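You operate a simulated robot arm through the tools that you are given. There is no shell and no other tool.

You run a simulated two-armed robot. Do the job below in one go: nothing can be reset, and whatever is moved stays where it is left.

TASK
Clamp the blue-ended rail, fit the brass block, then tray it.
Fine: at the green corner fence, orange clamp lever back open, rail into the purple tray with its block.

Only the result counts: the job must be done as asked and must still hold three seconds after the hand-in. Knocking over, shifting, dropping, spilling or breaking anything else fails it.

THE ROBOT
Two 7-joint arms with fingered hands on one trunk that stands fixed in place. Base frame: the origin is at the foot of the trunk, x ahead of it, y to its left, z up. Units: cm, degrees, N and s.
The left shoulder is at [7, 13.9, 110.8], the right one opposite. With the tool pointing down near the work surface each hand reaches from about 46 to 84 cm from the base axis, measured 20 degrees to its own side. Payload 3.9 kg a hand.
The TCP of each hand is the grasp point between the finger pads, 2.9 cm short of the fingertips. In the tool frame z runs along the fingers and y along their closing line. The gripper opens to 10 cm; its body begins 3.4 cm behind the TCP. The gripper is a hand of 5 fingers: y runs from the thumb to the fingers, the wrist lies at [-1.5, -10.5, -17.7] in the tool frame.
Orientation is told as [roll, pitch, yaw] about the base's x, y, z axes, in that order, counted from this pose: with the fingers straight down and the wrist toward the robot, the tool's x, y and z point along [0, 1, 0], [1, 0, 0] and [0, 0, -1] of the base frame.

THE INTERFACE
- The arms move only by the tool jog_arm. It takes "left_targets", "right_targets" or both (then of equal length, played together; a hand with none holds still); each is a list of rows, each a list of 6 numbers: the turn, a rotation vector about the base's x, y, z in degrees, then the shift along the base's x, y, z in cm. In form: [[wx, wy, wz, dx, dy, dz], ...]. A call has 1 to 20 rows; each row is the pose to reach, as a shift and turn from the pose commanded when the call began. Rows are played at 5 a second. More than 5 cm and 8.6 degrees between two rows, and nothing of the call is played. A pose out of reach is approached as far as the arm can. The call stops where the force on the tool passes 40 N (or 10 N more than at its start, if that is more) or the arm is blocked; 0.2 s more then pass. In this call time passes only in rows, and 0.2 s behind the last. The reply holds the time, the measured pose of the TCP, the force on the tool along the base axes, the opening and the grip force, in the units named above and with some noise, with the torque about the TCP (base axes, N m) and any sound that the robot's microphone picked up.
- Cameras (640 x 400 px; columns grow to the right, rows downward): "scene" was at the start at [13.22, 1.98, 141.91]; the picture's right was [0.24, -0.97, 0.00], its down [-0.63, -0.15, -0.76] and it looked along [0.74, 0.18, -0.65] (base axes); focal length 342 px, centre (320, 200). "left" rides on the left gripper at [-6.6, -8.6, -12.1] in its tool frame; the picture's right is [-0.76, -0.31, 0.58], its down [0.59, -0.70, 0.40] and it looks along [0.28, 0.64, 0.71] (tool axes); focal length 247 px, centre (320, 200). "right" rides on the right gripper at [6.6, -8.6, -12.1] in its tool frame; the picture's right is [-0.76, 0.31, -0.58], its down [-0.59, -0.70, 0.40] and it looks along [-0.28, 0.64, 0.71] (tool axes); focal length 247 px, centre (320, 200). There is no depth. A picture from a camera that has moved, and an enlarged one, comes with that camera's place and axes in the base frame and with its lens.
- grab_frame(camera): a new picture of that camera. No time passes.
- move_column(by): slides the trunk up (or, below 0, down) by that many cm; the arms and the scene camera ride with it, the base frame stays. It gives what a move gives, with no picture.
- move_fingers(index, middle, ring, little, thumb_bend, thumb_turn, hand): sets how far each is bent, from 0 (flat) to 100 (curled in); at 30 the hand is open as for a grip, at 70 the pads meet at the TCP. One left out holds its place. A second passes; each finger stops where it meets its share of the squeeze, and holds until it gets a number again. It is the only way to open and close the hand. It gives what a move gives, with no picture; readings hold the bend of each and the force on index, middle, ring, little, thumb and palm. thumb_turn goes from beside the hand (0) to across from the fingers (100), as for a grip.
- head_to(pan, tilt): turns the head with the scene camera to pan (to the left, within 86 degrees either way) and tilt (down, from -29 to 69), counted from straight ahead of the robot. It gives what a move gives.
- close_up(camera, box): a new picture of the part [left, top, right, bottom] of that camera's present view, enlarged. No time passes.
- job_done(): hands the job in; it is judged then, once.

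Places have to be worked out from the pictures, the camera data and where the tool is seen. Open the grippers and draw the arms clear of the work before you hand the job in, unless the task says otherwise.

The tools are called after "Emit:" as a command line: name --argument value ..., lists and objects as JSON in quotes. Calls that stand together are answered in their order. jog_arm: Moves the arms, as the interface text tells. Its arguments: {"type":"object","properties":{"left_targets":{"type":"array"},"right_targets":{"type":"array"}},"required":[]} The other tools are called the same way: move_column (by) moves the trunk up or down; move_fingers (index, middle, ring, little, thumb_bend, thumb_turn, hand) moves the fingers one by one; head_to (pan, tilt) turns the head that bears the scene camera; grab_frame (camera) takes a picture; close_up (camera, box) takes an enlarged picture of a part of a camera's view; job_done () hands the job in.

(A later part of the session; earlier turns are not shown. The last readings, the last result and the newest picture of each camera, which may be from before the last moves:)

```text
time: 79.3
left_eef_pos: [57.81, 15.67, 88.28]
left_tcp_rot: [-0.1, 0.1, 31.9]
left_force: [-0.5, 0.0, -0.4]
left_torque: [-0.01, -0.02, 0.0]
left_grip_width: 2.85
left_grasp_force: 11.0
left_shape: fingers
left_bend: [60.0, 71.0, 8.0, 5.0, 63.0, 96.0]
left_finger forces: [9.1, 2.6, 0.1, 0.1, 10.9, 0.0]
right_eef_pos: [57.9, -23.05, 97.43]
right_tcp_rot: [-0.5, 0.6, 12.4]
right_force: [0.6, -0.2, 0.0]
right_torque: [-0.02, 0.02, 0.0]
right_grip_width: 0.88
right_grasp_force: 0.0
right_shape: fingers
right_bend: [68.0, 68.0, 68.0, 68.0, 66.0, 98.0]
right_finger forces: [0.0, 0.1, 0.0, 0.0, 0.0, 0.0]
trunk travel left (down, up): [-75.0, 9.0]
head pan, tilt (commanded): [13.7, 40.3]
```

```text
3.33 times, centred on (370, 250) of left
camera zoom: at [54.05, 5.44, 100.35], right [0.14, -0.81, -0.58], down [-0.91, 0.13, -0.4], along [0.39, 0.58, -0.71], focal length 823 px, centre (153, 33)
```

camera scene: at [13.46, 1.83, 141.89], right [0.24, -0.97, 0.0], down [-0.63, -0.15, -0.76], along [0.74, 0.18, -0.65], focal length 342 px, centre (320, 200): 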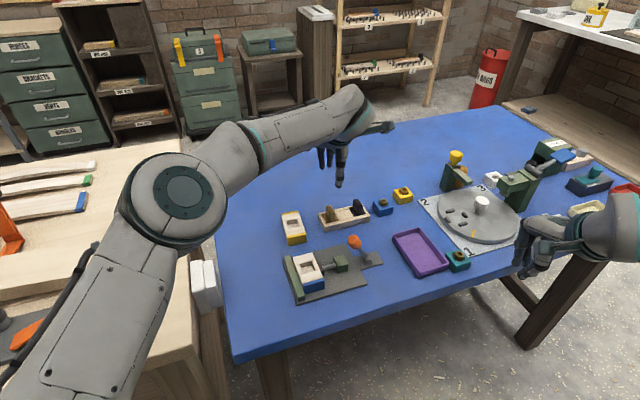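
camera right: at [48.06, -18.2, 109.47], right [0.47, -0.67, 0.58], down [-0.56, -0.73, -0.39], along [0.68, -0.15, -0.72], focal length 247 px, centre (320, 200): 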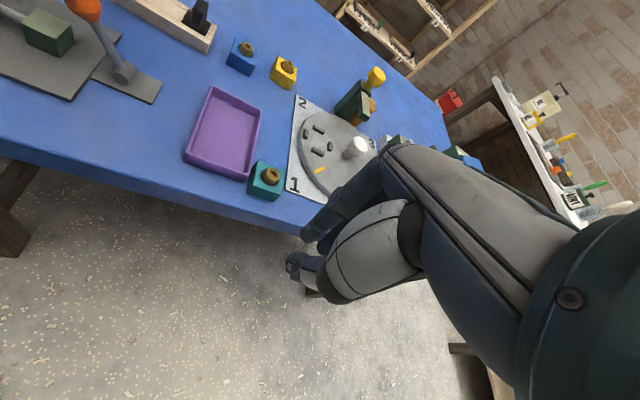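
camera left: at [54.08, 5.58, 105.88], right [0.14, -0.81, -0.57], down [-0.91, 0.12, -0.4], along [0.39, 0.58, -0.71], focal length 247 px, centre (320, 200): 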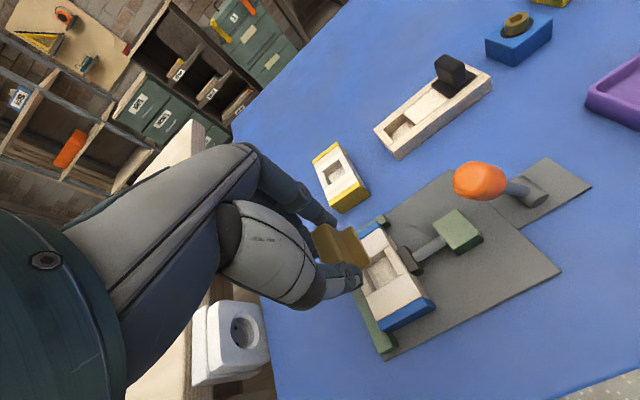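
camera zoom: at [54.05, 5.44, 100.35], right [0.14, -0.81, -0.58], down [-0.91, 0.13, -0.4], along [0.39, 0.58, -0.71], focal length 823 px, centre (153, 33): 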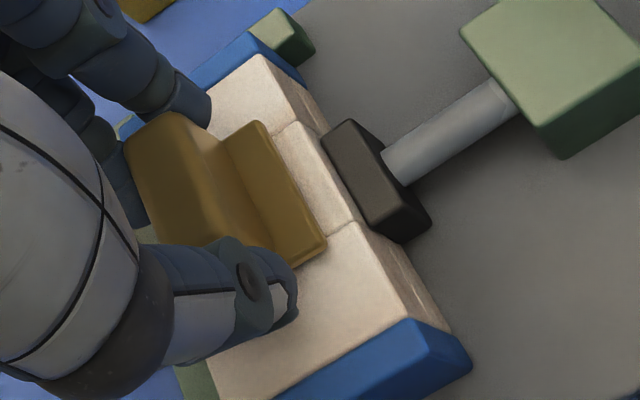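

No resistance yet; the plug seems to be entering. I continue down in small steps until the flange seats.

Emit:
jog_arm --left_targets '[[0, 0, 0, 0, 0, -0.15], [0, 0, 0, 0, 0, -0.3]]'

Emit:
jog_arm --left_targets '[[0, 0, 0, 0, 0, -0.12], [0, 0, 0, 0, 0, -0.25]]'

Emit:
close_up --camera "scene" --box '[290, 245, 335, 290]'

Emit:
close_up --camera "left" --box '[310, 190, 430, 310]'

```text
time: 79.9
left_eef_pos: [58.0, 15.71, 87.99]
left_tcp_rot: [0.0, 0.1, 32.0]
left_force: [-0.4, 0.1, -0.6]
left_torque: [-0.02, 0.02, 0.0]
left_grip_width: 2.83
left_grasp_force: 11.4
left_shape: fingers
left_bend: [60.0, 71.0, 8.0, 5.0, 63.0, 96.0]
left_finger forces: [9.1, 2.7, 0.0, 0.0, 11.0, 0.0]
right_eef_pos: [57.88, -22.86, 97.32]
right_tcp_rot: [-0.5, 0.6, 12.5]
right_force: [0.0, 0.3, 0.1]
right_torque: [0.02, 0.04, 0.0]
right_grip_width: 0.87
right_grasp_force: 0.0
right_shape: fingers
right_bend: [68.0, 68.0, 68.0, 68.0, 66.0, 98.0]
right_finger forces: [0.1, 0.0, 0.0, 0.0, 0.0, 0.1]
trunk travel left (down, up): [-75.0, 9.0]
head pan, tilt (commanded): [13.7, 40.3]
```

```text
time: 80.5
left_eef_pos: [58.09, 15.71, 87.83]
left_tcp_rot: [-0.2, -0.1, 32.1]
left_force: [-0.7, 0.7, 3.7]
left_torque: [-0.06, 0.05, -0.02]
left_grip_width: 2.83
left_grasp_force: 12.0
left_shape: fingers
left_bend: [60.0, 71.0, 8.0, 5.0, 63.0, 97.0]
left_finger forces: [9.4, 3.4, 0.0, 0.0, 11.3, 0.0]
right_eef_pos: [57.78, -22.96, 97.4]
right_tcp_rot: [-0.6, 0.5, 12.4]
right_force: [-0.2, -0.2, 0.1]
right_torque: [-0.04, 0.03, 0.02]
right_grip_width: 0.85
right_grasp_force: 0.0
right_shape: fingers
right_bend: [68.0, 68.0, 68.0, 68.0, 66.0, 98.0]
right_finger forces: [0.0, 0.1, 0.0, 0.1, 0.0, 0.0]
trunk travel left (down, up): [-75.0, 9.0]
head pan, tilt (commanded): [13.7, 40.3]
```

```text
8.89 times, centred on (312, 268) of scene
camera zoom: at [13.16, 1.99, 141.92], right [0.24, -0.97, 0.0], down [-0.63, -0.15, -0.76], along [0.74, 0.18, -0.65], focal length 3038 px, centre (387, -400)
```

zoom: 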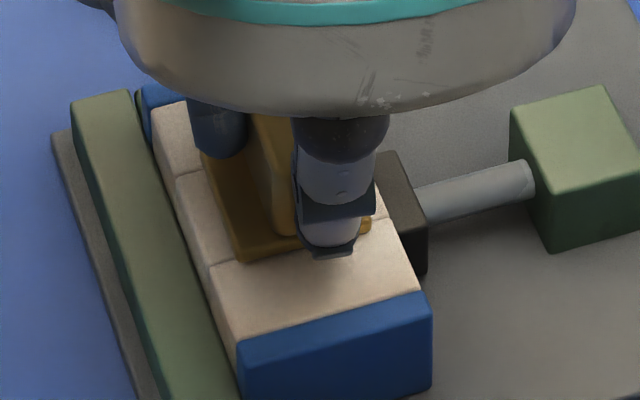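

```text
3.33 times, centred on (370, 250) of left
camera zoom: at [54.08, 5.44, 99.97], right [0.14, -0.81, -0.58], down [-0.91, 0.13, -0.4], along [0.39, 0.58, -0.71], focal length 823 px, centre (153, 33)
```

zoom: 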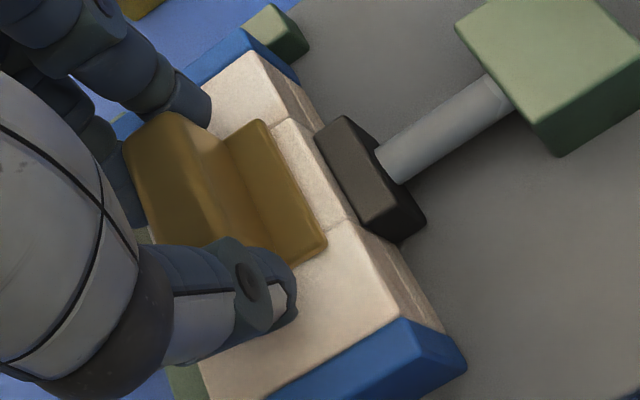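

A 3.7 N upward reaction as the flange meets the rail's top. I press a little further to make sure it is fully seated, listening for a click.

Emit:
jog_arm --left_targets '[[0, 0, 0, 0, 0, -0.1], [0, 0, 0, 0, 0, -0.2]]'

Emit:
jog_arm --left_targets '[[0, 0, 0, 0, 0, -0.1], [0, 0, 0, 0, 0, -0.2]]'

Emit:
close_up --camera "scene" --box '[290, 245, 335, 290]'

```text
time: 81.1
left_eef_pos: [58.04, 15.59, 87.76]
left_tcp_rot: [-0.2, -0.1, 32.1]
left_force: [0.2, 1.5, 7.7]
left_torque: [-0.1, 0.06, 0.02]
left_grip_width: 2.84
left_grasp_force: 12.9
left_shape: fingers
left_bend: [60.0, 71.0, 8.0, 5.0, 63.0, 97.0]
left_finger forces: [10.3, 4.1, 0.1, 0.0, 11.8, 0.0]
right_eef_pos: [57.73, -22.86, 97.4]
right_tcp_rot: [-0.6, 0.5, 12.4]
right_force: [-0.5, -0.4, 0.8]
right_torque: [0.0, 0.03, 0.03]
right_grip_width: 0.86
right_grasp_force: 0.0
right_shape: fingers
right_bend: [68.0, 68.0, 68.0, 68.0, 66.0, 98.0]
right_finger forces: [0.0, 0.0, 0.1, 0.1, 0.0, 0.0]
trunk travel left (down, up): [-75.0, 9.0]
head pan, tilt (commanded): [13.7, 40.3]
```

```text
time: 81.7
left_eef_pos: [57.91, 15.71, 87.58]
left_tcp_rot: [-0.2, -0.3, 32.1]
left_force: [2.6, 2.6, 14.7]
left_torque: [-0.14, 0.02, 0.03]
left_grip_width: 2.83
left_grasp_force: 14.8
left_shape: fingers
left_bend: [59.0, 68.0, 8.0, 5.0, 64.0, 97.0]
left_finger forces: [12.6, 4.2, 0.0, 0.0, 12.4, 0.0]
right_eef_pos: [57.74, -22.8, 97.38]
right_tcp_rot: [-0.6, 0.5, 12.4]
right_force: [0.0, 0.9, -0.1]
right_torque: [-0.02, -0.03, 0.02]
right_grip_width: 0.86
right_grasp_force: 0.2
right_shape: fingers
right_bend: [68.0, 68.0, 68.0, 68.0, 66.0, 98.0]
right_finger forces: [0.0, 0.0, 0.0, 0.1, 0.1, 0.0]
trunk travel left (down, up): [-75.0, 9.0]
head pan, tilt (commanded): [13.7, 40.3]
```

```text
8.89 times, centred on (312, 268) of scene
camera zoom: at [13.03, 1.99, 141.94], right [0.24, -0.97, 0.0], down [-0.63, -0.15, -0.76], along [0.74, 0.18, -0.65], focal length 3038 px, centre (387, -400)
```

zoom: 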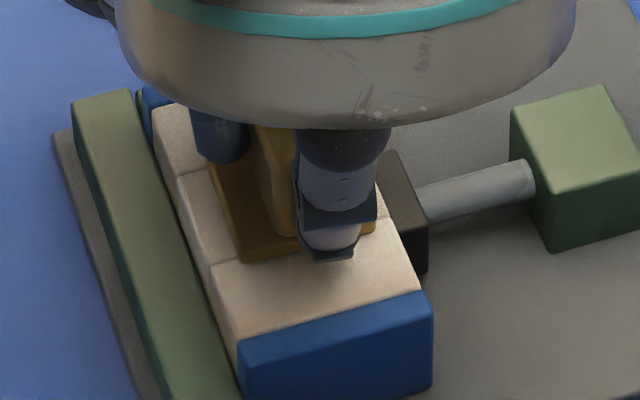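

Force has risen to about 15 N with no further travel. I unload, open the fingers gently and rise to inspect the seating.

Emit:
jog_arm --left_targets '[[0, 0, 0, 0, 0, 0.15], [0, 0, 0, 0, 0, 0.3]]'

Emit:
move_fingers --hand "left" --index 48 --middle 48 --thumb_bend 50

Emit:
close_up --camera "scene" --box '[290, 245, 335, 290]'

Emit:
close_up --camera "left" --box '[310, 190, 430, 310]'

```text
time: 82.3
left_eef_pos: [57.79, 15.61, 87.63]
left_tcp_rot: [-0.1, 0.1, 32.0]
left_force: [2.0, 1.0, 7.0]
left_torque: [-0.1, -0.06, -0.01]
left_grip_width: 2.86
left_grasp_force: 13.0
left_shape: fingers
left_bend: [59.0, 71.0, 8.0, 5.0, 64.0, 96.0]
left_finger forces: [11.6, 3.5, 0.0, 0.1, 11.1, 0.1]
right_eef_pos: [57.75, -22.88, 97.21]
right_tcp_rot: [-0.4, 0.6, 12.4]
right_force: [0.1, -0.2, 0.2]
right_torque: [0.0, -0.02, -0.02]
right_grip_width: 0.88
right_grasp_force: 0.1
right_shape: fingers
right_bend: [68.0, 68.0, 68.0, 68.0, 66.0, 98.0]
right_finger forces: [0.0, 0.0, 0.1, 0.0, 0.0, 0.0]
trunk travel left (down, up): [-75.0, 9.0]
head pan, tilt (commanded): [13.7, 40.3]
```

```text
time: 83.3
left_eef_pos: [57.95, 15.58, 87.74]
left_tcp_rot: [-0.2, -0.1, 32.0]
left_force: [0.4, -0.2, -0.8]
left_torque: [0.01, -0.04, 0.0]
left_grip_width: 5.24
left_grasp_force: 0.0
left_shape: fingers
left_bend: [48.0, 48.0, 8.0, 5.0, 50.0, 97.0]
left_finger forces: [0.0, 0.0, 0.1, 0.0, 0.1, 0.0]
right_eef_pos: [57.8, -22.87, 97.27]
right_tcp_rot: [-0.5, 0.5, 12.4]
right_force: [0.1, -0.2, 0.7]
right_torque: [-0.01, 0.02, -0.02]
right_grip_width: 0.91
right_grasp_force: 0.1
right_shape: fingers
right_bend: [68.0, 68.0, 68.0, 68.0, 66.0, 98.0]
right_finger forces: [0.0, 0.1, 0.0, 0.0, 0.1, 0.1]
trunk travel left (down, up): [-75.0, 9.0]
head pan, tilt (commanded): [13.7, 40.3]
```

```text
8.89 times, centred on (312, 268) of scene
camera zoom: at [13.21, 1.98, 141.91], right [0.24, -0.97, 0.0], down [-0.63, -0.15, -0.76], along [0.74, 0.18, -0.65], focal length 3038 px, centre (387, -400)
```

zoom: 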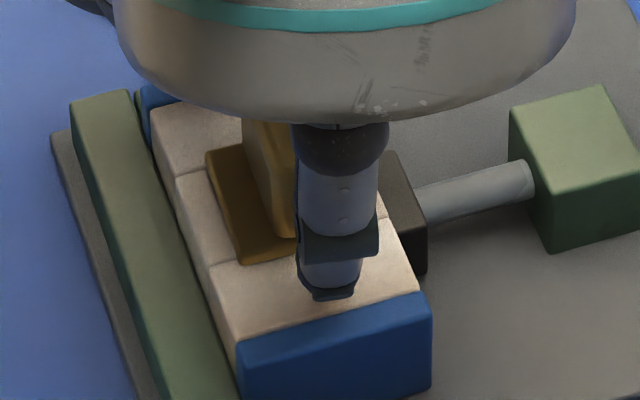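

```text
3.33 times, centred on (370, 250) of left
camera zoom: at [54.04, 5.39, 99.85], right [0.14, -0.81, -0.58], down [-0.91, 0.13, -0.4], along [0.39, 0.58, -0.71], focal length 823 px, centre (153, 33)
```

zoom: 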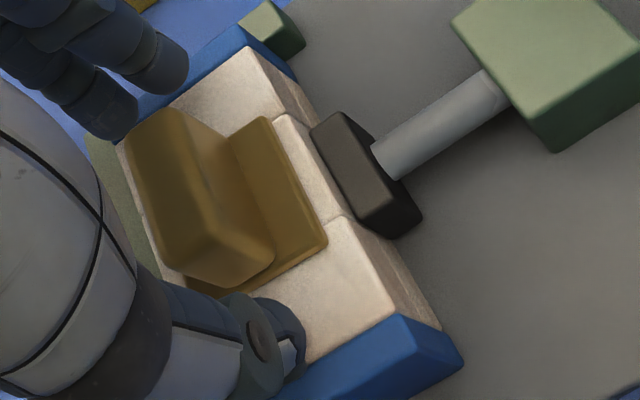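

The block sits flat with its flange on the rail. I raise the hand clear and take a good look.

Emit:
jog_arm --left_targets '[[0, 0, 0, 0, 0, 1.5], [0, 0, 0, 0, 0, 4], [0, 0, 0, 0, 0, 8], [0, 0, 0, -4, 2, 10], [0, 0, 0, -8, 4, 11]]'

Emit:
close_up --camera "scene" --box '[285, 235, 345, 295]'

Emit:
close_up --camera "scene" --box '[270, 200, 400, 300]'

Emit:
grab_frame --camera "left"

```text
time: 84.5
left_eef_pos: [49.97, 19.53, 98.57]
left_tcp_rot: [-0.1, 0.1, 32.0]
left_force: [0.5, -0.5, 0.2]
left_torque: [0.0, 0.0, 0.02]
left_grip_width: 5.22
left_grasp_force: 0.1
left_shape: fingers
left_bend: [48.0, 48.0, 8.0, 5.0, 50.0, 98.0]
left_finger forces: [0.0, 0.0, 0.0, 0.0, 0.0, 0.1]
right_eef_pos: [57.64, -22.94, 97.31]
right_tcp_rot: [-0.5, 0.6, 12.4]
right_force: [-0.3, 0.1, 0.0]
right_torque: [-0.02, 0.01, 0.0]
right_grip_width: 0.87
right_grasp_force: 0.0
right_shape: fingers
right_bend: [68.0, 68.0, 68.0, 68.0, 66.0, 98.0]
right_finger forces: [0.0, 0.1, 0.0, 0.0, 0.1, 0.1]
trunk travel left (down, up): [-75.0, 9.0]
head pan, tilt (commanded): [13.7, 40.3]
```

```text
6.67 times, centred on (315, 265) of scene
camera zoom: at [13.07, 2.06, 141.93], right [0.24, -0.97, 0.0], down [-0.63, -0.15, -0.76], along [0.74, 0.18, -0.65], focal length 2278 px, centre (353, -233)
```

zoom: 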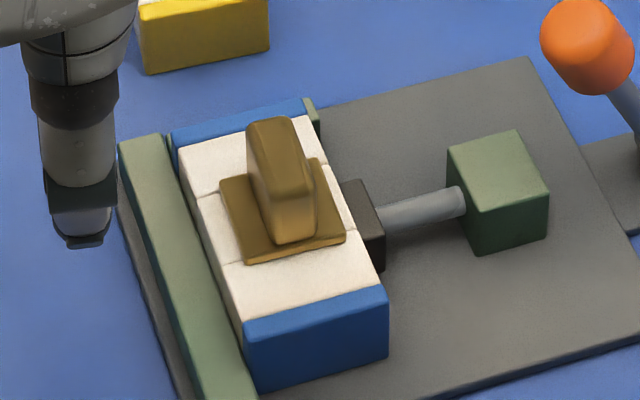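

```text
4.00 times, centred on (335, 250) of scene
camera zoom: at [13.07, 2.06, 141.93], right [0.24, -0.97, 0.0], down [-0.63, -0.15, -0.76], along [0.74, 0.18, -0.65], focal length 1367 px, centre (260, 0)
```

zoom: 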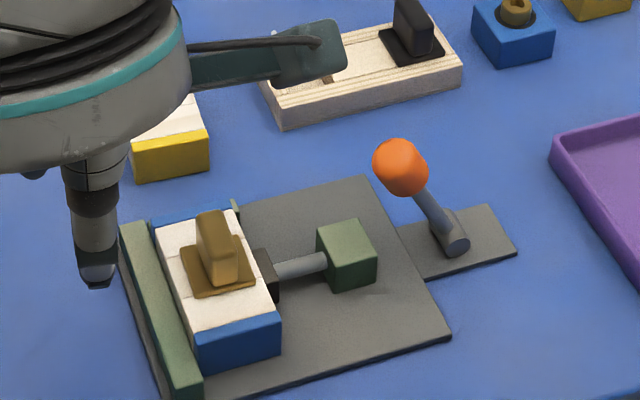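

```text
taken
camera left: at [46.05, 9.25, 110.75], right [0.14, -0.81, -0.58], down [-0.91, 0.13, -0.4], along [0.39, 0.58, -0.71], focal length 247 px, centre (320, 200)
```

left: 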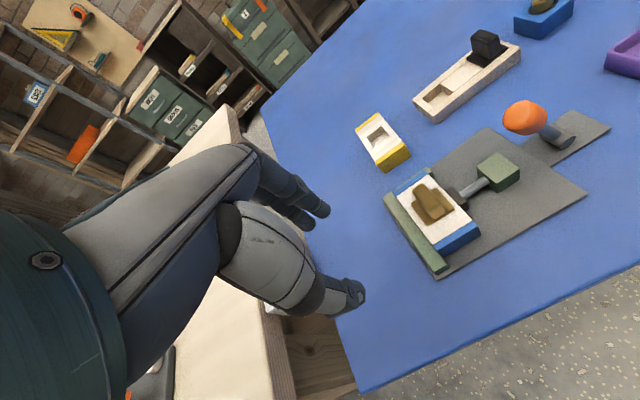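

The brass block is seated flush in the pocket, clamp still closed. Next the lever: I pinch the left hand and bring it left of the knob (closed knob near (63.4, 6.5, 88)), to push it right with the index side.

Emit:
move_fingers --hand "left" --index 68 --middle 68 --thumb_bend 66

Emit:
jog_arm --left_targets '[[0, 0, 0, 3, -2.5, 0], [0, 0, 0, 6, -5, 0], [0, 0, 0, 9, -7.5, 0], [0, 0, 0, 11.2, -9.6, 0], [0, 0, 0, 11.2, -9.6, -4.6], [0, 0, 0, 11.2, -9.6, -9.2]]'

Emit:
close_up --camera "scene" --box '[290, 200, 420, 300]'

Emit:
grab_frame --camera "left"

```text
time: 85.5
left_eef_pos: [50.14, 19.41, 98.5]
left_tcp_rot: [-0.1, 0.0, 32.0]
left_force: [0.1, 0.2, 0.5]
left_torque: [-0.04, 0.02, 0.0]
left_grip_width: 0.85
left_grasp_force: 0.0
left_shape: fingers
left_bend: [68.0, 68.0, 8.0, 5.0, 66.0, 98.0]
left_finger forces: [0.0, 0.0, 0.0, 0.1, 0.0, 0.0]
right_eef_pos: [57.78, -22.86, 97.24]
right_tcp_rot: [-0.5, 0.6, 12.5]
right_force: [0.3, -0.2, 0.2]
right_torque: [-0.02, 0.0, 0.02]
right_grip_width: 0.87
right_grasp_force: 0.0
right_shape: fingers
right_bend: [68.0, 68.0, 68.0, 68.0, 66.0, 98.0]
right_finger forces: [0.1, 0.1, 0.0, 0.0, 0.1, 0.0]
trunk travel left (down, up): [-75.0, 9.0]
head pan, tilt (commanded): [13.7, 40.3]
```

```text
time: 86.9
left_eef_pos: [61.06, 10.01, 89.56]
left_tcp_rot: [0.0, 0.1, 32.0]
left_force: [0.1, 0.1, 0.3]
left_torque: [0.01, 0.02, -0.03]
left_grip_width: 0.89
left_grasp_force: 0.1
left_shape: fingers
left_bend: [68.0, 68.0, 8.0, 5.0, 66.0, 98.0]
left_finger forces: [0.0, 0.1, 0.1, 0.0, 0.0, 0.0]
right_eef_pos: [57.92, -22.88, 97.32]
right_tcp_rot: [-0.4, 0.5, 12.3]
right_force: [0.1, -0.2, 0.1]
right_torque: [-0.05, 0.03, 0.02]
right_grip_width: 0.9
right_grasp_force: 0.2
right_shape: fingers
right_bend: [68.0, 68.0, 68.0, 68.0, 66.0, 98.0]
right_finger forces: [0.0, 0.0, 0.1, 0.0, 0.0, 0.1]
trunk travel left (down, up): [-75.0, 9.0]
head pan, tilt (commanded): [13.7, 40.3]
```

```text
4.00 times, centred on (355, 250) of scene
camera zoom: at [13.35, 1.94, 141.9], right [0.24, -0.97, 0.0], down [-0.63, -0.15, -0.76], along [0.74, 0.18, -0.65], focal length 1367 px, centre (180, 0)
```

zoom: 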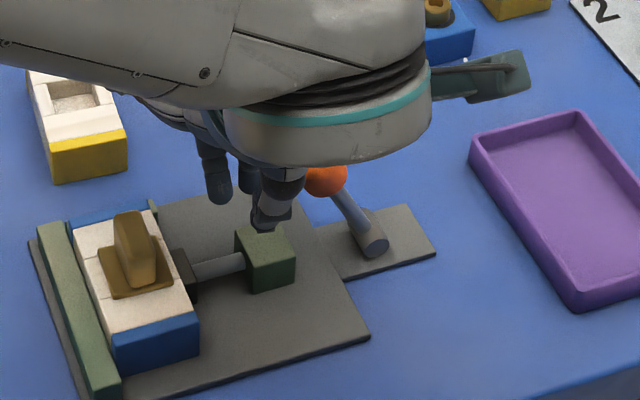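

```text
taken
camera left: at [57.28, -0.18, 101.59], right [0.14, -0.81, -0.58], down [-0.91, 0.13, -0.4], along [0.39, 0.58, -0.71], focal length 247 px, centre (320, 200)
```

left: 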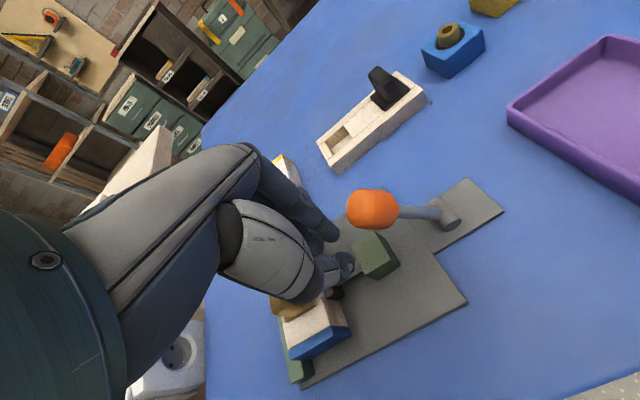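

Index tip is level with the knob's left side. I push right slowly (direction (0.53, −0.848)) for 3.5 cm and check.

Emit:
jog_arm --left_targets '[[0, 0, 0, 0.27, -0.42, 0], [0, 0, 0, 0.53, -0.85, 0], [0, 0, 0, 0.8, -1.27, 0], [0, 0, 0, 1.06, -1.7, 0], [0, 0, 0, 1.33, -2.12, 0], [0, 0, 0, 1.59, -2.54, 0], [0, 0, 0, 1.86, -2.97, 0]]'

Emit:
close_up --camera "scene" --box '[290, 200, 420, 300]'

Emit:
grab_frame --camera "left"

```text
time: 88.5
left_eef_pos: [63.02, 7.11, 89.43]
left_tcp_rot: [-0.2, 0.1, 32.1]
left_force: [0.9, 1.8, 2.7]
left_torque: [-0.01, -0.03, 0.03]
left_grip_width: 0.93
left_grasp_force: 0.6
left_shape: fingers
left_bend: [67.0, 68.0, 8.0, 5.0, 66.0, 98.0]
left_finger forces: [2.4, 0.0, 0.1, 0.0, 0.1, 0.0]
right_eef_pos: [57.78, -22.81, 97.29]
right_tcp_rot: [-0.5, 0.6, 12.4]
right_force: [-0.1, -0.4, 0.3]
right_torque: [0.0, 0.0, -0.04]
right_grip_width: 0.88
right_grasp_force: 0.1
right_shape: fingers
right_bend: [68.0, 68.0, 68.0, 68.0, 66.0, 98.0]
right_finger forces: [0.0, 0.0, 0.0, 0.0, 0.1, 0.0]
trunk travel left (down, up): [-75.0, 9.0]
head pan, tilt (commanded): [13.7, 40.3]
```

```text
4.00 times, centred on (355, 250) of scene
camera zoom: at [13.22, 2.0, 141.91], right [0.24, -0.97, 0.0], down [-0.63, -0.15, -0.76], along [0.74, 0.18, -0.65], focal length 1367 px, centre (180, 0)
```

zoom: 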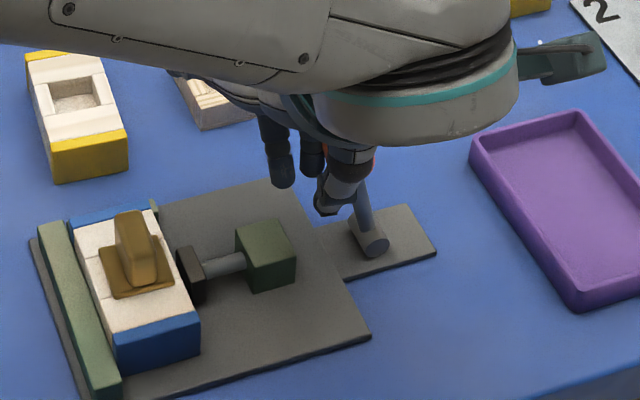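

```text
taken
camera left: at [59.13, -3.17, 101.59], right [0.14, -0.81, -0.58], down [-0.91, 0.13, -0.4], along [0.39, 0.58, -0.71], focal length 247 px, centre (320, 200)
```

left: 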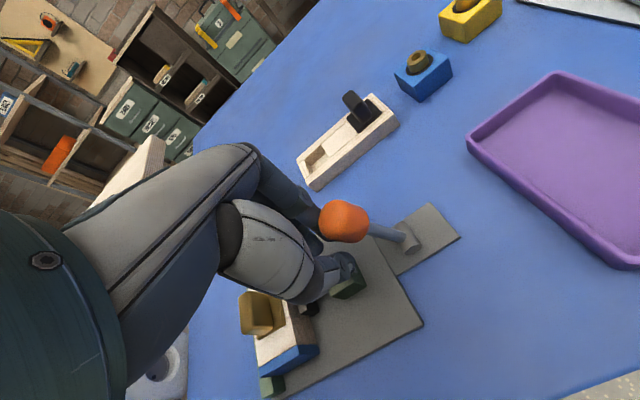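

The lever follows and the pad is drawing back. I keep pushing another 3.5 cm.

Emit:
jog_arm --left_targets '[[0, 0, 0, 0.27, -0.42, 0], [0, 0, 0, 0.53, -0.85, 0], [0, 0, 0, 0.8, -1.27, 0], [0, 0, 0, 1.06, -1.7, 0], [0, 0, 0, 1.33, -2.12, 0], [0, 0, 0, 1.59, -2.54, 0], [0, 0, 0, 1.86, -2.97, 0]]'

Emit:
close_up --camera "scene" --box '[290, 200, 420, 300]'

Emit:
grab_frame --camera "left"

```text
time: 90.1
left_eef_pos: [64.75, 4.04, 89.42]
left_tcp_rot: [-0.2, 0.1, 31.9]
left_force: [-0.1, -0.1, 0.8]
left_torque: [0.01, -0.02, -0.02]
left_grip_width: 0.89
left_grasp_force: 0.1
left_shape: fingers
left_bend: [68.0, 68.0, 8.0, 5.0, 66.0, 98.0]
left_finger forces: [0.0, 0.0, 0.0, 0.1, 0.0, 0.0]
right_eef_pos: [57.8, -23.01, 97.32]
right_tcp_rot: [-0.4, 0.7, 12.3]
right_force: [0.3, -0.3, 0.0]
right_torque: [0.03, 0.01, -0.01]
right_grip_width: 0.86
right_grasp_force: 0.1
right_shape: fingers
right_bend: [68.0, 68.0, 68.0, 68.0, 66.0, 98.0]
right_finger forces: [0.0, 0.0, 0.0, 0.0, 0.1, 0.0]
trunk travel left (down, up): [-75.0, 9.0]
head pan, tilt (commanded): [13.7, 40.3]
```

```text
4.00 times, centred on (355, 250) of scene
camera zoom: at [13.23, 1.95, 141.91], right [0.24, -0.97, 0.0], down [-0.63, -0.15, -0.76], along [0.74, 0.18, -0.65], focal length 1367 px, centre (180, 0)
```

zoom: 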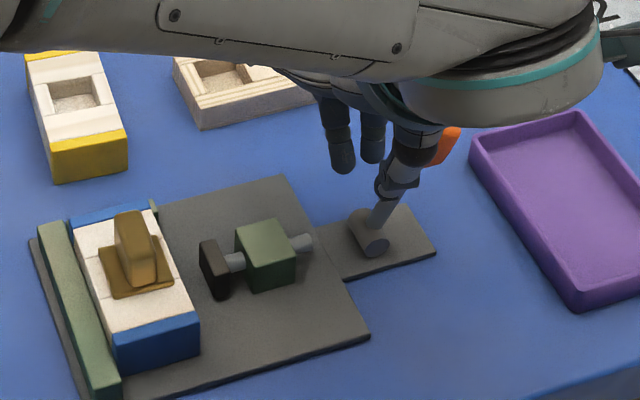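

```text
taken
camera left: at [60.94, -6.21, 101.59], right [0.14, -0.81, -0.58], down [-0.91, 0.13, -0.4], along [0.39, 0.58, -0.71], focal length 247 px, centre (320, 200)
```

left: 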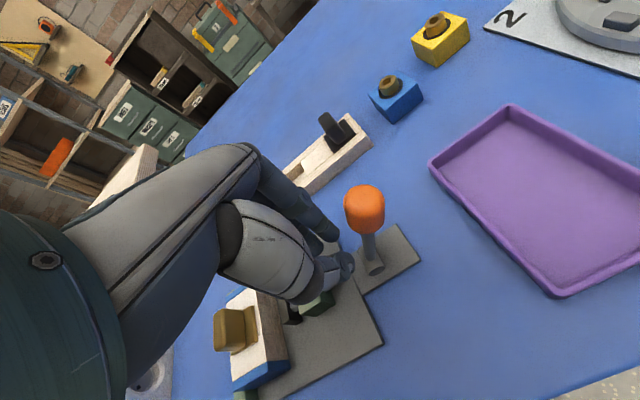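

The lever flipped over to the right and the pad has fully retracted. I raise the left hand clear, move the right hand further out of the way, and check the lever.

Emit:
jog_arm --left_targets '[[0, 0, 0, -0.53, 0.85, 0], [0, 0, 0, -0.53, 0.85, 4], [0, 0, 0, -0.53, 0.85, 8]]'

Emit:
jog_arm --right_targets '[[0, 0, 0, -1, -3.5, 2], [0, 0, 0, -2, -7, 4], [0, 0, 0, -3, -10.5, 6], [0, 0, 0, -4, -14, 8], [0, 0, 0, -6, -17, 10]]'

Emit:
grab_frame --camera "scene"

Emit:
close_up --camera "scene" --box '[280, 220, 400, 305]'

```text
time: 90.9
left_eef_pos: [64.33, 5.16, 97.42]
left_tcp_rot: [-0.1, 0.1, 32.0]
left_force: [0.4, -0.2, -0.1]
left_torque: [0.02, 0.0, -0.01]
left_grip_width: 0.88
left_grasp_force: 0.0
left_shape: fingers
left_bend: [68.0, 68.0, 8.0, 5.0, 66.0, 98.0]
left_finger forces: [0.0, 0.0, 0.0, 0.1, 0.1, 0.0]
right_eef_pos: [57.79, -22.89, 97.37]
right_tcp_rot: [-0.6, 0.5, 12.4]
right_force: [0.3, -0.4, -0.7]
right_torque: [0.0, -0.02, -0.01]
right_grip_width: 0.89
right_grasp_force: 0.1
right_shape: fingers
right_bend: [68.0, 68.0, 68.0, 68.0, 66.0, 98.0]
right_finger forces: [0.1, 0.1, 0.0, 0.1, 0.0, 0.0]
trunk travel left (down, up): [-75.0, 9.0]
head pan, tilt (commanded): [13.7, 40.3]
```

```text
time: 92.1
left_eef_pos: [64.29, 5.05, 97.49]
left_tcp_rot: [-0.1, 0.0, 32.1]
left_force: [0.3, -0.2, -0.4]
left_torque: [-0.01, -0.02, -0.01]
left_grip_width: 0.88
left_grasp_force: 0.0
left_shape: fingers
left_bend: [68.0, 68.0, 8.0, 5.0, 66.0, 98.0]
left_finger forces: [0.1, 0.0, 0.0, 0.0, 0.0, 0.0]
right_eef_pos: [51.8, -39.98, 107.15]
right_tcp_rot: [-0.4, 0.6, 12.4]
right_force: [0.6, 0.7, 0.6]
right_torque: [0.01, -0.04, 0.02]
right_grip_width: 0.89
right_grasp_force: 0.0
right_shape: fingers
right_bend: [68.0, 68.0, 68.0, 68.0, 66.0, 98.0]
right_finger forces: [0.0, 0.0, 0.1, 0.1, 0.0, 0.0]
trunk travel left (down, up): [-75.0, 9.0]
head pan, tilt (commanded): [13.7, 40.3]
```

```text
taken
camera scene: at [13.08, 1.94, 141.92], right [0.24, -0.97, 0.0], down [-0.63, -0.15, -0.76], along [0.74, 0.18, -0.65], focal length 342 px, centre (320, 200)
```

scene: 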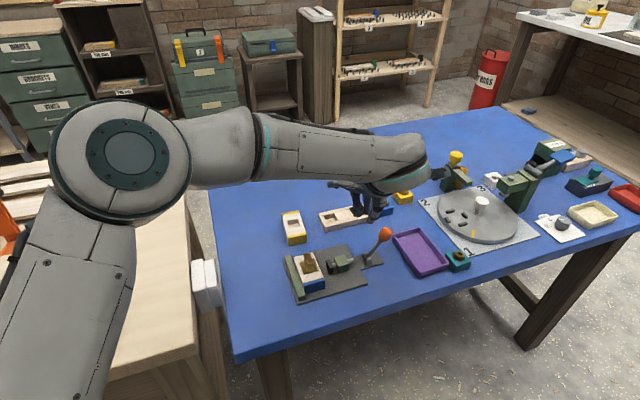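

```text
4.71 times, centred on (340, 262) of scene
camera zoom: at [13.08, 1.94, 141.92], right [0.24, -0.97, 0.0], down [-0.63, -0.15, -0.76], along [0.74, 0.18, -0.65], focal length 1608 px, centre (226, -94)
```

zoom: 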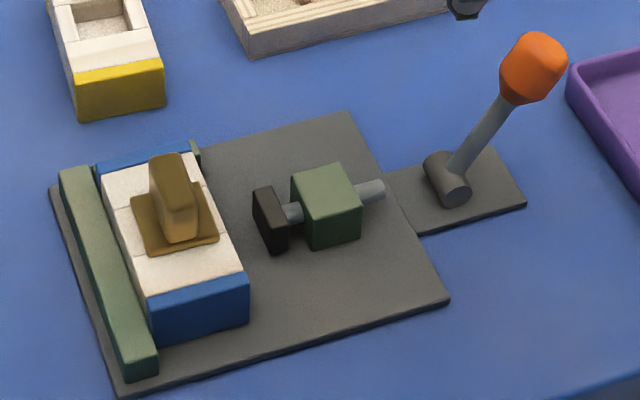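

The lever is back at its exact open position. Now I test whether the left hand at yaw 32° can reach over the tray (70.5, −7.9) at this height.

Emit:
jog_arm --left_targets '[[0, 0, 0, 1.6, -3.3, 0], [0, 0, 0, 3.2, -6.5, 0], [0, 0, 0, 4.7, -9.8, 0], [0, 0, 0, 6.2, -13, 0]]'

Emit:
grab_frame --camera "left"

```text
time: 93.1
left_eef_pos: [69.73, -7.61, 97.47]
left_tcp_rot: [0.1, 0.0, 31.9]
left_force: [-0.3, -0.2, -0.5]
left_torque: [0.02, -0.01, -0.01]
left_grip_width: 0.9
left_grasp_force: 0.1
left_shape: fingers
left_bend: [68.0, 68.0, 8.0, 5.0, 66.0, 98.0]
left_finger forces: [0.0, 0.0, 0.0, 0.0, 0.0, 0.0]
left hand out of reach, approached as far as the arm can: row 4
right_eef_pos: [51.72, -39.94, 106.92]
right_tcp_rot: [-0.4, 0.6, 12.3]
right_force: [0.2, 0.4, 0.6]
right_torque: [0.01, 0.0, 0.02]
right_grip_width: 0.86
right_grasp_force: 0.1
right_shape: fingers
right_bend: [68.0, 68.0, 68.0, 68.0, 66.0, 98.0]
right_finger forces: [0.0, 0.1, 0.1, 0.1, 0.0, 0.1]
trunk travel left (down, up): [-75.0, 9.0]
head pan, tilt (commanded): [13.7, 40.3]
```

```text
taken
camera left: at [65.93, -17.83, 109.62], right [0.14, -0.8, -0.58], down [-0.91, 0.13, -0.4], along [0.39, 0.58, -0.71], focal length 247 px, centre (320, 200)
```

left: 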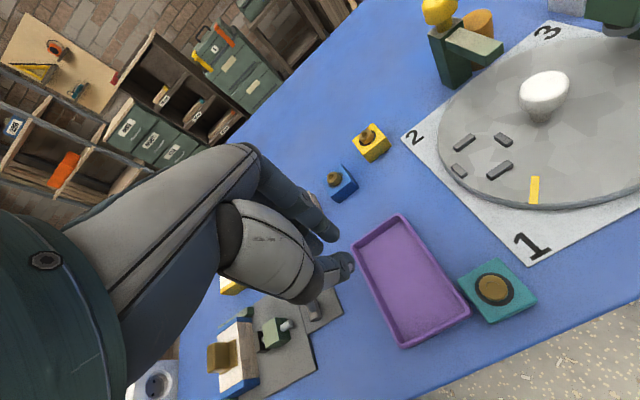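

The left hand reaches to within 0.8 cm of the tray's centre even at this height, so it can tray the rail itself with an end-to-end grip. I go back over the rail and open thumb, index and middle fully.

Emit:
jog_arm --left_targets '[[0, 0, 0, -1.95, 3.85, 0], [0, 0, 0, -3.9, 7.7, 0], [0, 0, 0, -5.85, 11.55, 0], [0, 0, 0, -7.8, 15.4, 0], [0, 0, 0, -9.75, 19.25, 0], [0, 0, 0, -11.7, 23.1, 0]]'

Emit:
move_fingers --hand "left" --index 30 --middle 30 --ring 5 --little 0 --thumb_bend 30

Emit:
grab_frame --camera "left"

Emit:
close_up --camera "scene" --box '[260, 180, 380, 300]'

```text
time: 94.5
left_eef_pos: [57.98, 16.08, 97.61]
left_tcp_rot: [-0.3, 0.1, 32.0]
left_force: [0.1, 0.4, -0.8]
left_torque: [-0.01, -0.02, -0.02]
left_grip_width: 0.88
left_grasp_force: 0.3
left_shape: fingers
left_bend: [68.0, 68.0, 8.0, 5.0, 66.0, 98.0]
left_finger forces: [0.1, 0.0, 0.1, 0.0, 0.1, 0.0]
right_eef_pos: [51.74, -39.77, 107.15]
right_tcp_rot: [-0.6, 0.5, 12.5]
right_force: [-0.2, 0.4, -0.4]
right_torque: [-0.02, 0.0, -0.02]
right_grip_width: 0.87
right_grasp_force: 0.1
right_shape: fingers
right_bend: [68.0, 68.0, 68.0, 68.0, 66.0, 98.0]
right_finger forces: [0.1, 0.0, 0.1, 0.0, 0.0, 0.0]
trunk travel left (down, up): [-75.0, 9.0]
head pan, tilt (commanded): [13.7, 40.3]
```

```text
time: 95.5
left_eef_pos: [58.12, 15.95, 97.6]
left_tcp_rot: [0.0, 0.1, 32.0]
left_force: [0.5, -0.7, -0.3]
left_torque: [-0.01, -0.04, -0.01]
left_grip_width: 9.84
left_grasp_force: 0.0
left_shape: fingers
left_bend: [30.0, 30.0, 5.0, 0.0, 30.0, 98.0]
left_finger forces: [0.0, 0.1, 0.0, 0.1, 0.0, 0.1]
right_eef_pos: [51.72, -39.95, 107.0]
right_tcp_rot: [-0.5, 0.6, 12.4]
right_force: [-0.7, -0.6, 0.1]
right_torque: [-0.02, -0.04, 0.03]
right_grip_width: 0.89
right_grasp_force: 0.0
right_shape: fingers
right_bend: [68.0, 68.0, 68.0, 68.0, 66.0, 98.0]
right_finger forces: [0.0, 0.0, 0.0, 0.0, 0.1, 0.0]
trunk travel left (down, up): [-75.0, 9.0]
head pan, tilt (commanded): [13.7, 40.3]
```

```text
taken
camera left: at [54.18, 5.6, 109.69], right [0.14, -0.81, -0.58], down [-0.91, 0.13, -0.4], along [0.39, 0.58, -0.71], focal length 247 px, centre (320, 200)
```

left: 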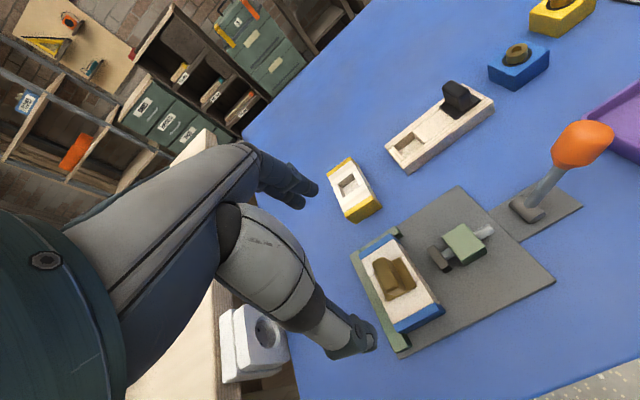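

```text
3.33 times, centred on (320, 240) of scene
camera zoom: at [13.2, 2.01, 141.91], right [0.24, -0.97, 0.0], down [-0.63, -0.15, -0.76], along [0.74, 0.18, -0.65], focal length 1139 px, centre (320, 67)
```

zoom: 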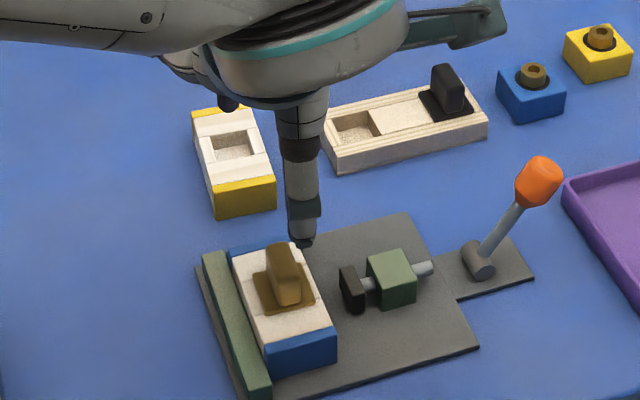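

I zoom in through the hand camera to centre on the rail before descending.

Emit:
close_up --camera "left" --box '[330, 210, 470, 360]'

```text
2.67 times, centred on (400, 285) of left
camera zoom: at [54.18, 5.6, 109.69], right [0.14, -0.81, -0.58], down [-0.91, 0.13, -0.4], along [0.39, 0.58, -0.71], focal length 659 px, centre (107, -27)
```

zoom: 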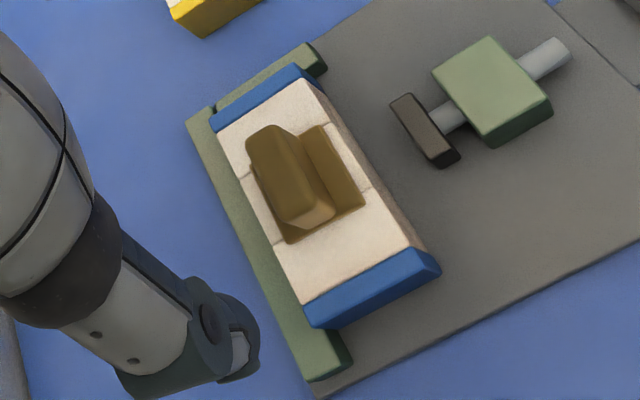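

Both views agree the rail centre is about (−0.1, −0.53) from the TCP. I correct that and lower to z≈88.6, with the tips still about 1.5 cm above the rail's top.

Emit:
jog_arm --left_targets '[[0, 0, 0, -0.1, -0.53, -3], [0, 0, 0, -0.1, -0.53, -6], [0, 0, 0, -0.1, -0.53, -9]]'

Emit:
close_up --camera "left" --box '[280, 170, 480, 350]'

Emit:
close_up --camera "scene" --box '[275, 215, 355, 295]'

```text
time: 96.3
left_eef_pos: [58.16, 15.42, 88.46]
left_tcp_rot: [-0.1, 0.0, 32.0]
left_force: [0.3, 0.2, 0.7]
left_torque: [0.03, -0.03, 0.01]
left_grip_width: 9.85
left_grasp_force: 0.0
left_shape: fingers
left_bend: [30.0, 30.0, 5.0, 0.0, 30.0, 98.0]
left_finger forces: [0.0, 0.0, 0.0, 0.1, 0.0, 0.0]
right_eef_pos: [51.93, -39.95, 107.0]
right_tcp_rot: [-0.4, 0.6, 12.5]
right_force: [-0.4, -0.2, -0.2]
right_torque: [-0.01, 0.02, 0.01]
right_grip_width: 0.88
right_grasp_force: 0.0
right_shape: fingers
right_bend: [68.0, 68.0, 68.0, 68.0, 66.0, 98.0]
right_finger forces: [0.0, 0.0, 0.0, 0.1, 0.0, 0.0]
trunk travel left (down, up): [-75.0, 9.0]
head pan, tilt (commanded): [13.7, 40.3]
```

```text
2.22 times, centred on (380, 260) of left
camera zoom: at [54.31, 5.09, 100.57], right [0.14, -0.81, -0.58], down [-0.91, 0.13, -0.4], along [0.39, 0.58, -0.71], focal length 549 px, centre (187, 67)
```

zoom: 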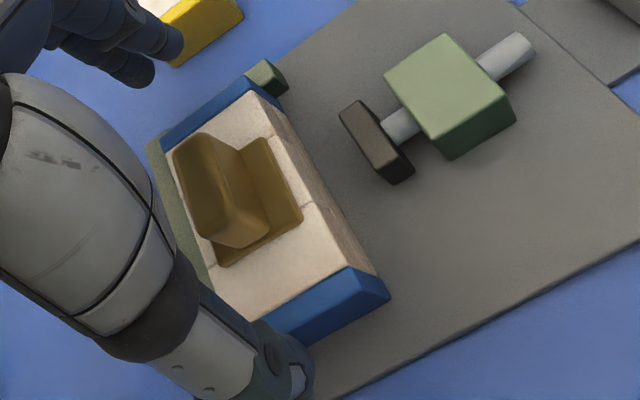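

```text
5.00 times, centred on (315, 255) of scene
camera zoom: at [13.31, 1.96, 141.91], right [0.24, -0.97, 0.0], down [-0.63, -0.15, -0.76], along [0.74, 0.18, -0.65], focal length 1709 px, centre (345, -75)
```

zoom: 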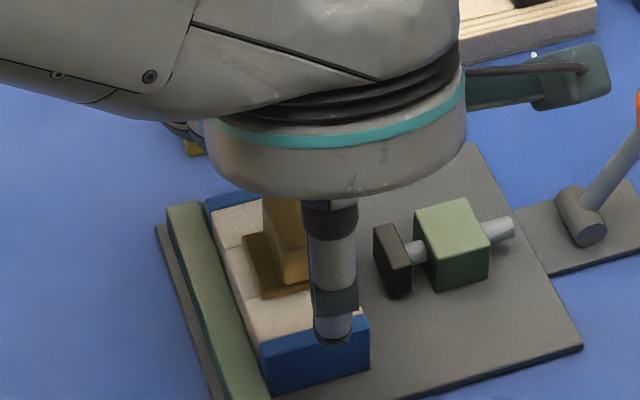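

Clearances front and back are both about 1.2 cm. I lower to z≈86 and look at the tips relative to the fence top.

Emit:
jog_arm --left_targets '[[0, 0, 0, 0, 0, -1.2], [0, 0, 0, 0, 0, -2.4]]'

Emit:
close_up --camera "left" --box '[280, 150, 480, 350]'

Emit:
close_up --camera "scene" --box '[280, 235, 350, 305]'

```text
time: 96.9
left_eef_pos: [58.26, 15.29, 85.82]
left_tcp_rot: [-0.1, 0.1, 32.0]
left_force: [-0.2, 0.2, -0.3]
left_torque: [0.0, 0.0, -0.02]
left_grip_width: 9.85
left_grasp_force: 0.0
left_shape: fingers
left_bend: [30.0, 30.0, 5.0, 0.0, 30.0, 98.0]
left_finger forces: [0.0, 0.1, 0.1, 0.1, 0.0, 0.0]
right_eef_pos: [51.8, -39.95, 106.98]
right_tcp_rot: [-0.4, 0.6, 12.4]
right_force: [0.4, 0.5, -0.2]
right_torque: [0.0, 0.04, 0.01]
right_grip_width: 0.89
right_grasp_force: 0.0
right_shape: fingers
right_bend: [68.0, 68.0, 68.0, 68.0, 66.0, 98.0]
right_finger forces: [0.0, 0.1, 0.1, 0.1, 0.0, 0.0]
trunk travel left (down, up): [-75.0, 9.0]
head pan, tilt (commanded): [13.7, 40.3]
```

```text
2.00 times, centred on (380, 250) of left
camera zoom: at [54.32, 4.99, 98.08], right [0.14, -0.81, -0.58], down [-0.91, 0.13, -0.4], along [0.39, 0.58, -0.71], focal length 494 px, centre (200, 100)
```

zoom: 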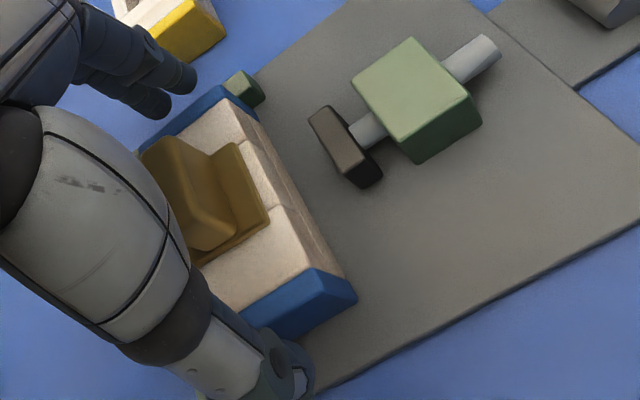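

```text
5.71 times, centred on (315, 270) of scene
camera zoom: at [13.26, 1.96, 141.91], right [0.24, -0.97, 0.0], down [-0.63, -0.15, -0.76], along [0.74, 0.18, -0.65], focal length 1953 px, centre (349, -200)
```

zoom: 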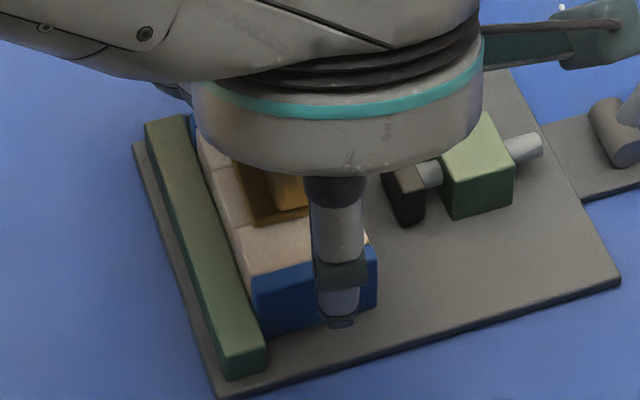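

Tips are now about 0.5 cm above the fence top. I lower another 0.3 cm and close onto the rail's two ends.

Emit:
jog_arm --left_targets '[[0, 0, 0, 0, 0, -0.15], [0, 0, 0, 0, 0, -0.3]]'

Emit:
move_fingers --hand "left" --index 44 --middle 44 --thumb_bend 44

Emit:
close_up --camera "left" --box '[280, 150, 480, 350]'

Emit:
close_up --camera "scene" --box '[280, 235, 350, 305]'

```text
time: 97.5
left_eef_pos: [58.23, 15.27, 85.68]
left_tcp_rot: [-0.1, 0.1, 32.0]
left_force: [0.6, -0.9, 0.3]
left_torque: [0.02, 0.01, -0.03]
left_grip_width: 9.86
left_grasp_force: 0.2
left_shape: fingers
left_bend: [30.0, 30.0, 5.0, 0.0, 30.0, 98.0]
left_finger forces: [0.0, 0.0, 0.0, 0.1, 0.0, 0.0]
right_eef_pos: [51.79, -39.9, 107.14]
right_tcp_rot: [-0.5, 0.6, 12.4]
right_force: [-0.4, 0.3, 0.0]
right_torque: [-0.04, 0.04, -0.02]
right_grip_width: 0.88
right_grasp_force: 0.1
right_shape: fingers
right_bend: [68.0, 68.0, 68.0, 68.0, 66.0, 98.0]
right_finger forces: [0.0, 0.0, 0.0, 0.0, 0.1, 0.0]
trunk travel left (down, up): [-75.0, 9.0]
head pan, tilt (commanded): [13.7, 40.3]
```

```text
time: 98.5
left_eef_pos: [58.25, 15.32, 85.69]
left_tcp_rot: [-0.2, 0.0, 32.0]
left_force: [1.7, 1.0, 3.7]
left_torque: [0.06, -0.12, -0.03]
left_grip_width: 8.55
left_grasp_force: 8.2
left_shape: fingers
left_bend: [38.0, 40.0, 5.0, 0.0, 37.0, 97.0]
left_finger forces: [6.1, 3.5, 0.0, 0.0, 7.3, 0.1]
right_eef_pos: [51.74, -39.87, 107.19]
right_tcp_rot: [-0.6, 0.6, 12.5]
right_force: [0.1, 0.9, 0.1]
right_torque: [-0.01, 0.01, 0.02]
right_grip_width: 0.88
right_grasp_force: 0.0
right_shape: fingers
right_bend: [68.0, 68.0, 68.0, 68.0, 66.0, 98.0]
right_finger forces: [0.1, 0.0, 0.0, 0.0, 0.0, 0.1]
trunk travel left (down, up): [-75.0, 9.0]
head pan, tilt (commanded): [13.7, 40.3]
```

```text
2.00 times, centred on (380, 250) of left
camera zoom: at [54.26, 5.01, 97.87], right [0.14, -0.81, -0.58], down [-0.91, 0.13, -0.4], along [0.39, 0.58, -0.71], focal length 494 px, centre (200, 100)
```

zoom: 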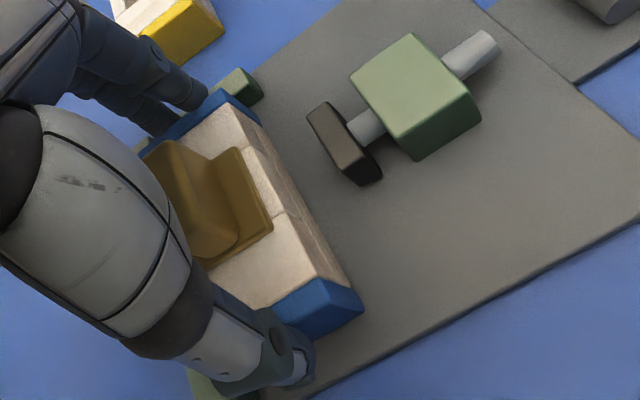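

```text
5.71 times, centred on (315, 270) of scene
camera zoom: at [13.19, 1.99, 141.92], right [0.24, -0.97, 0.0], down [-0.63, -0.15, -0.76], along [0.74, 0.18, -0.65], focal length 1953 px, centre (349, -200)
```

zoom: 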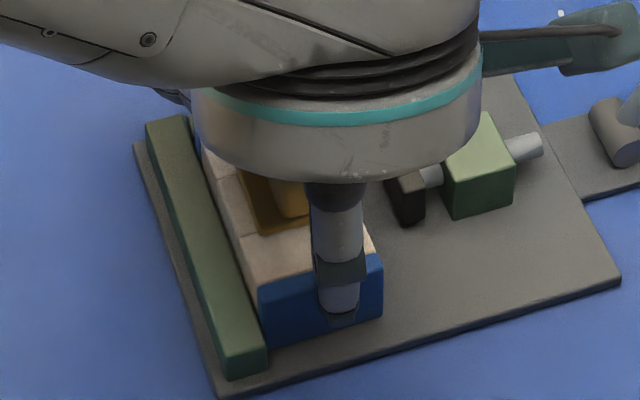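

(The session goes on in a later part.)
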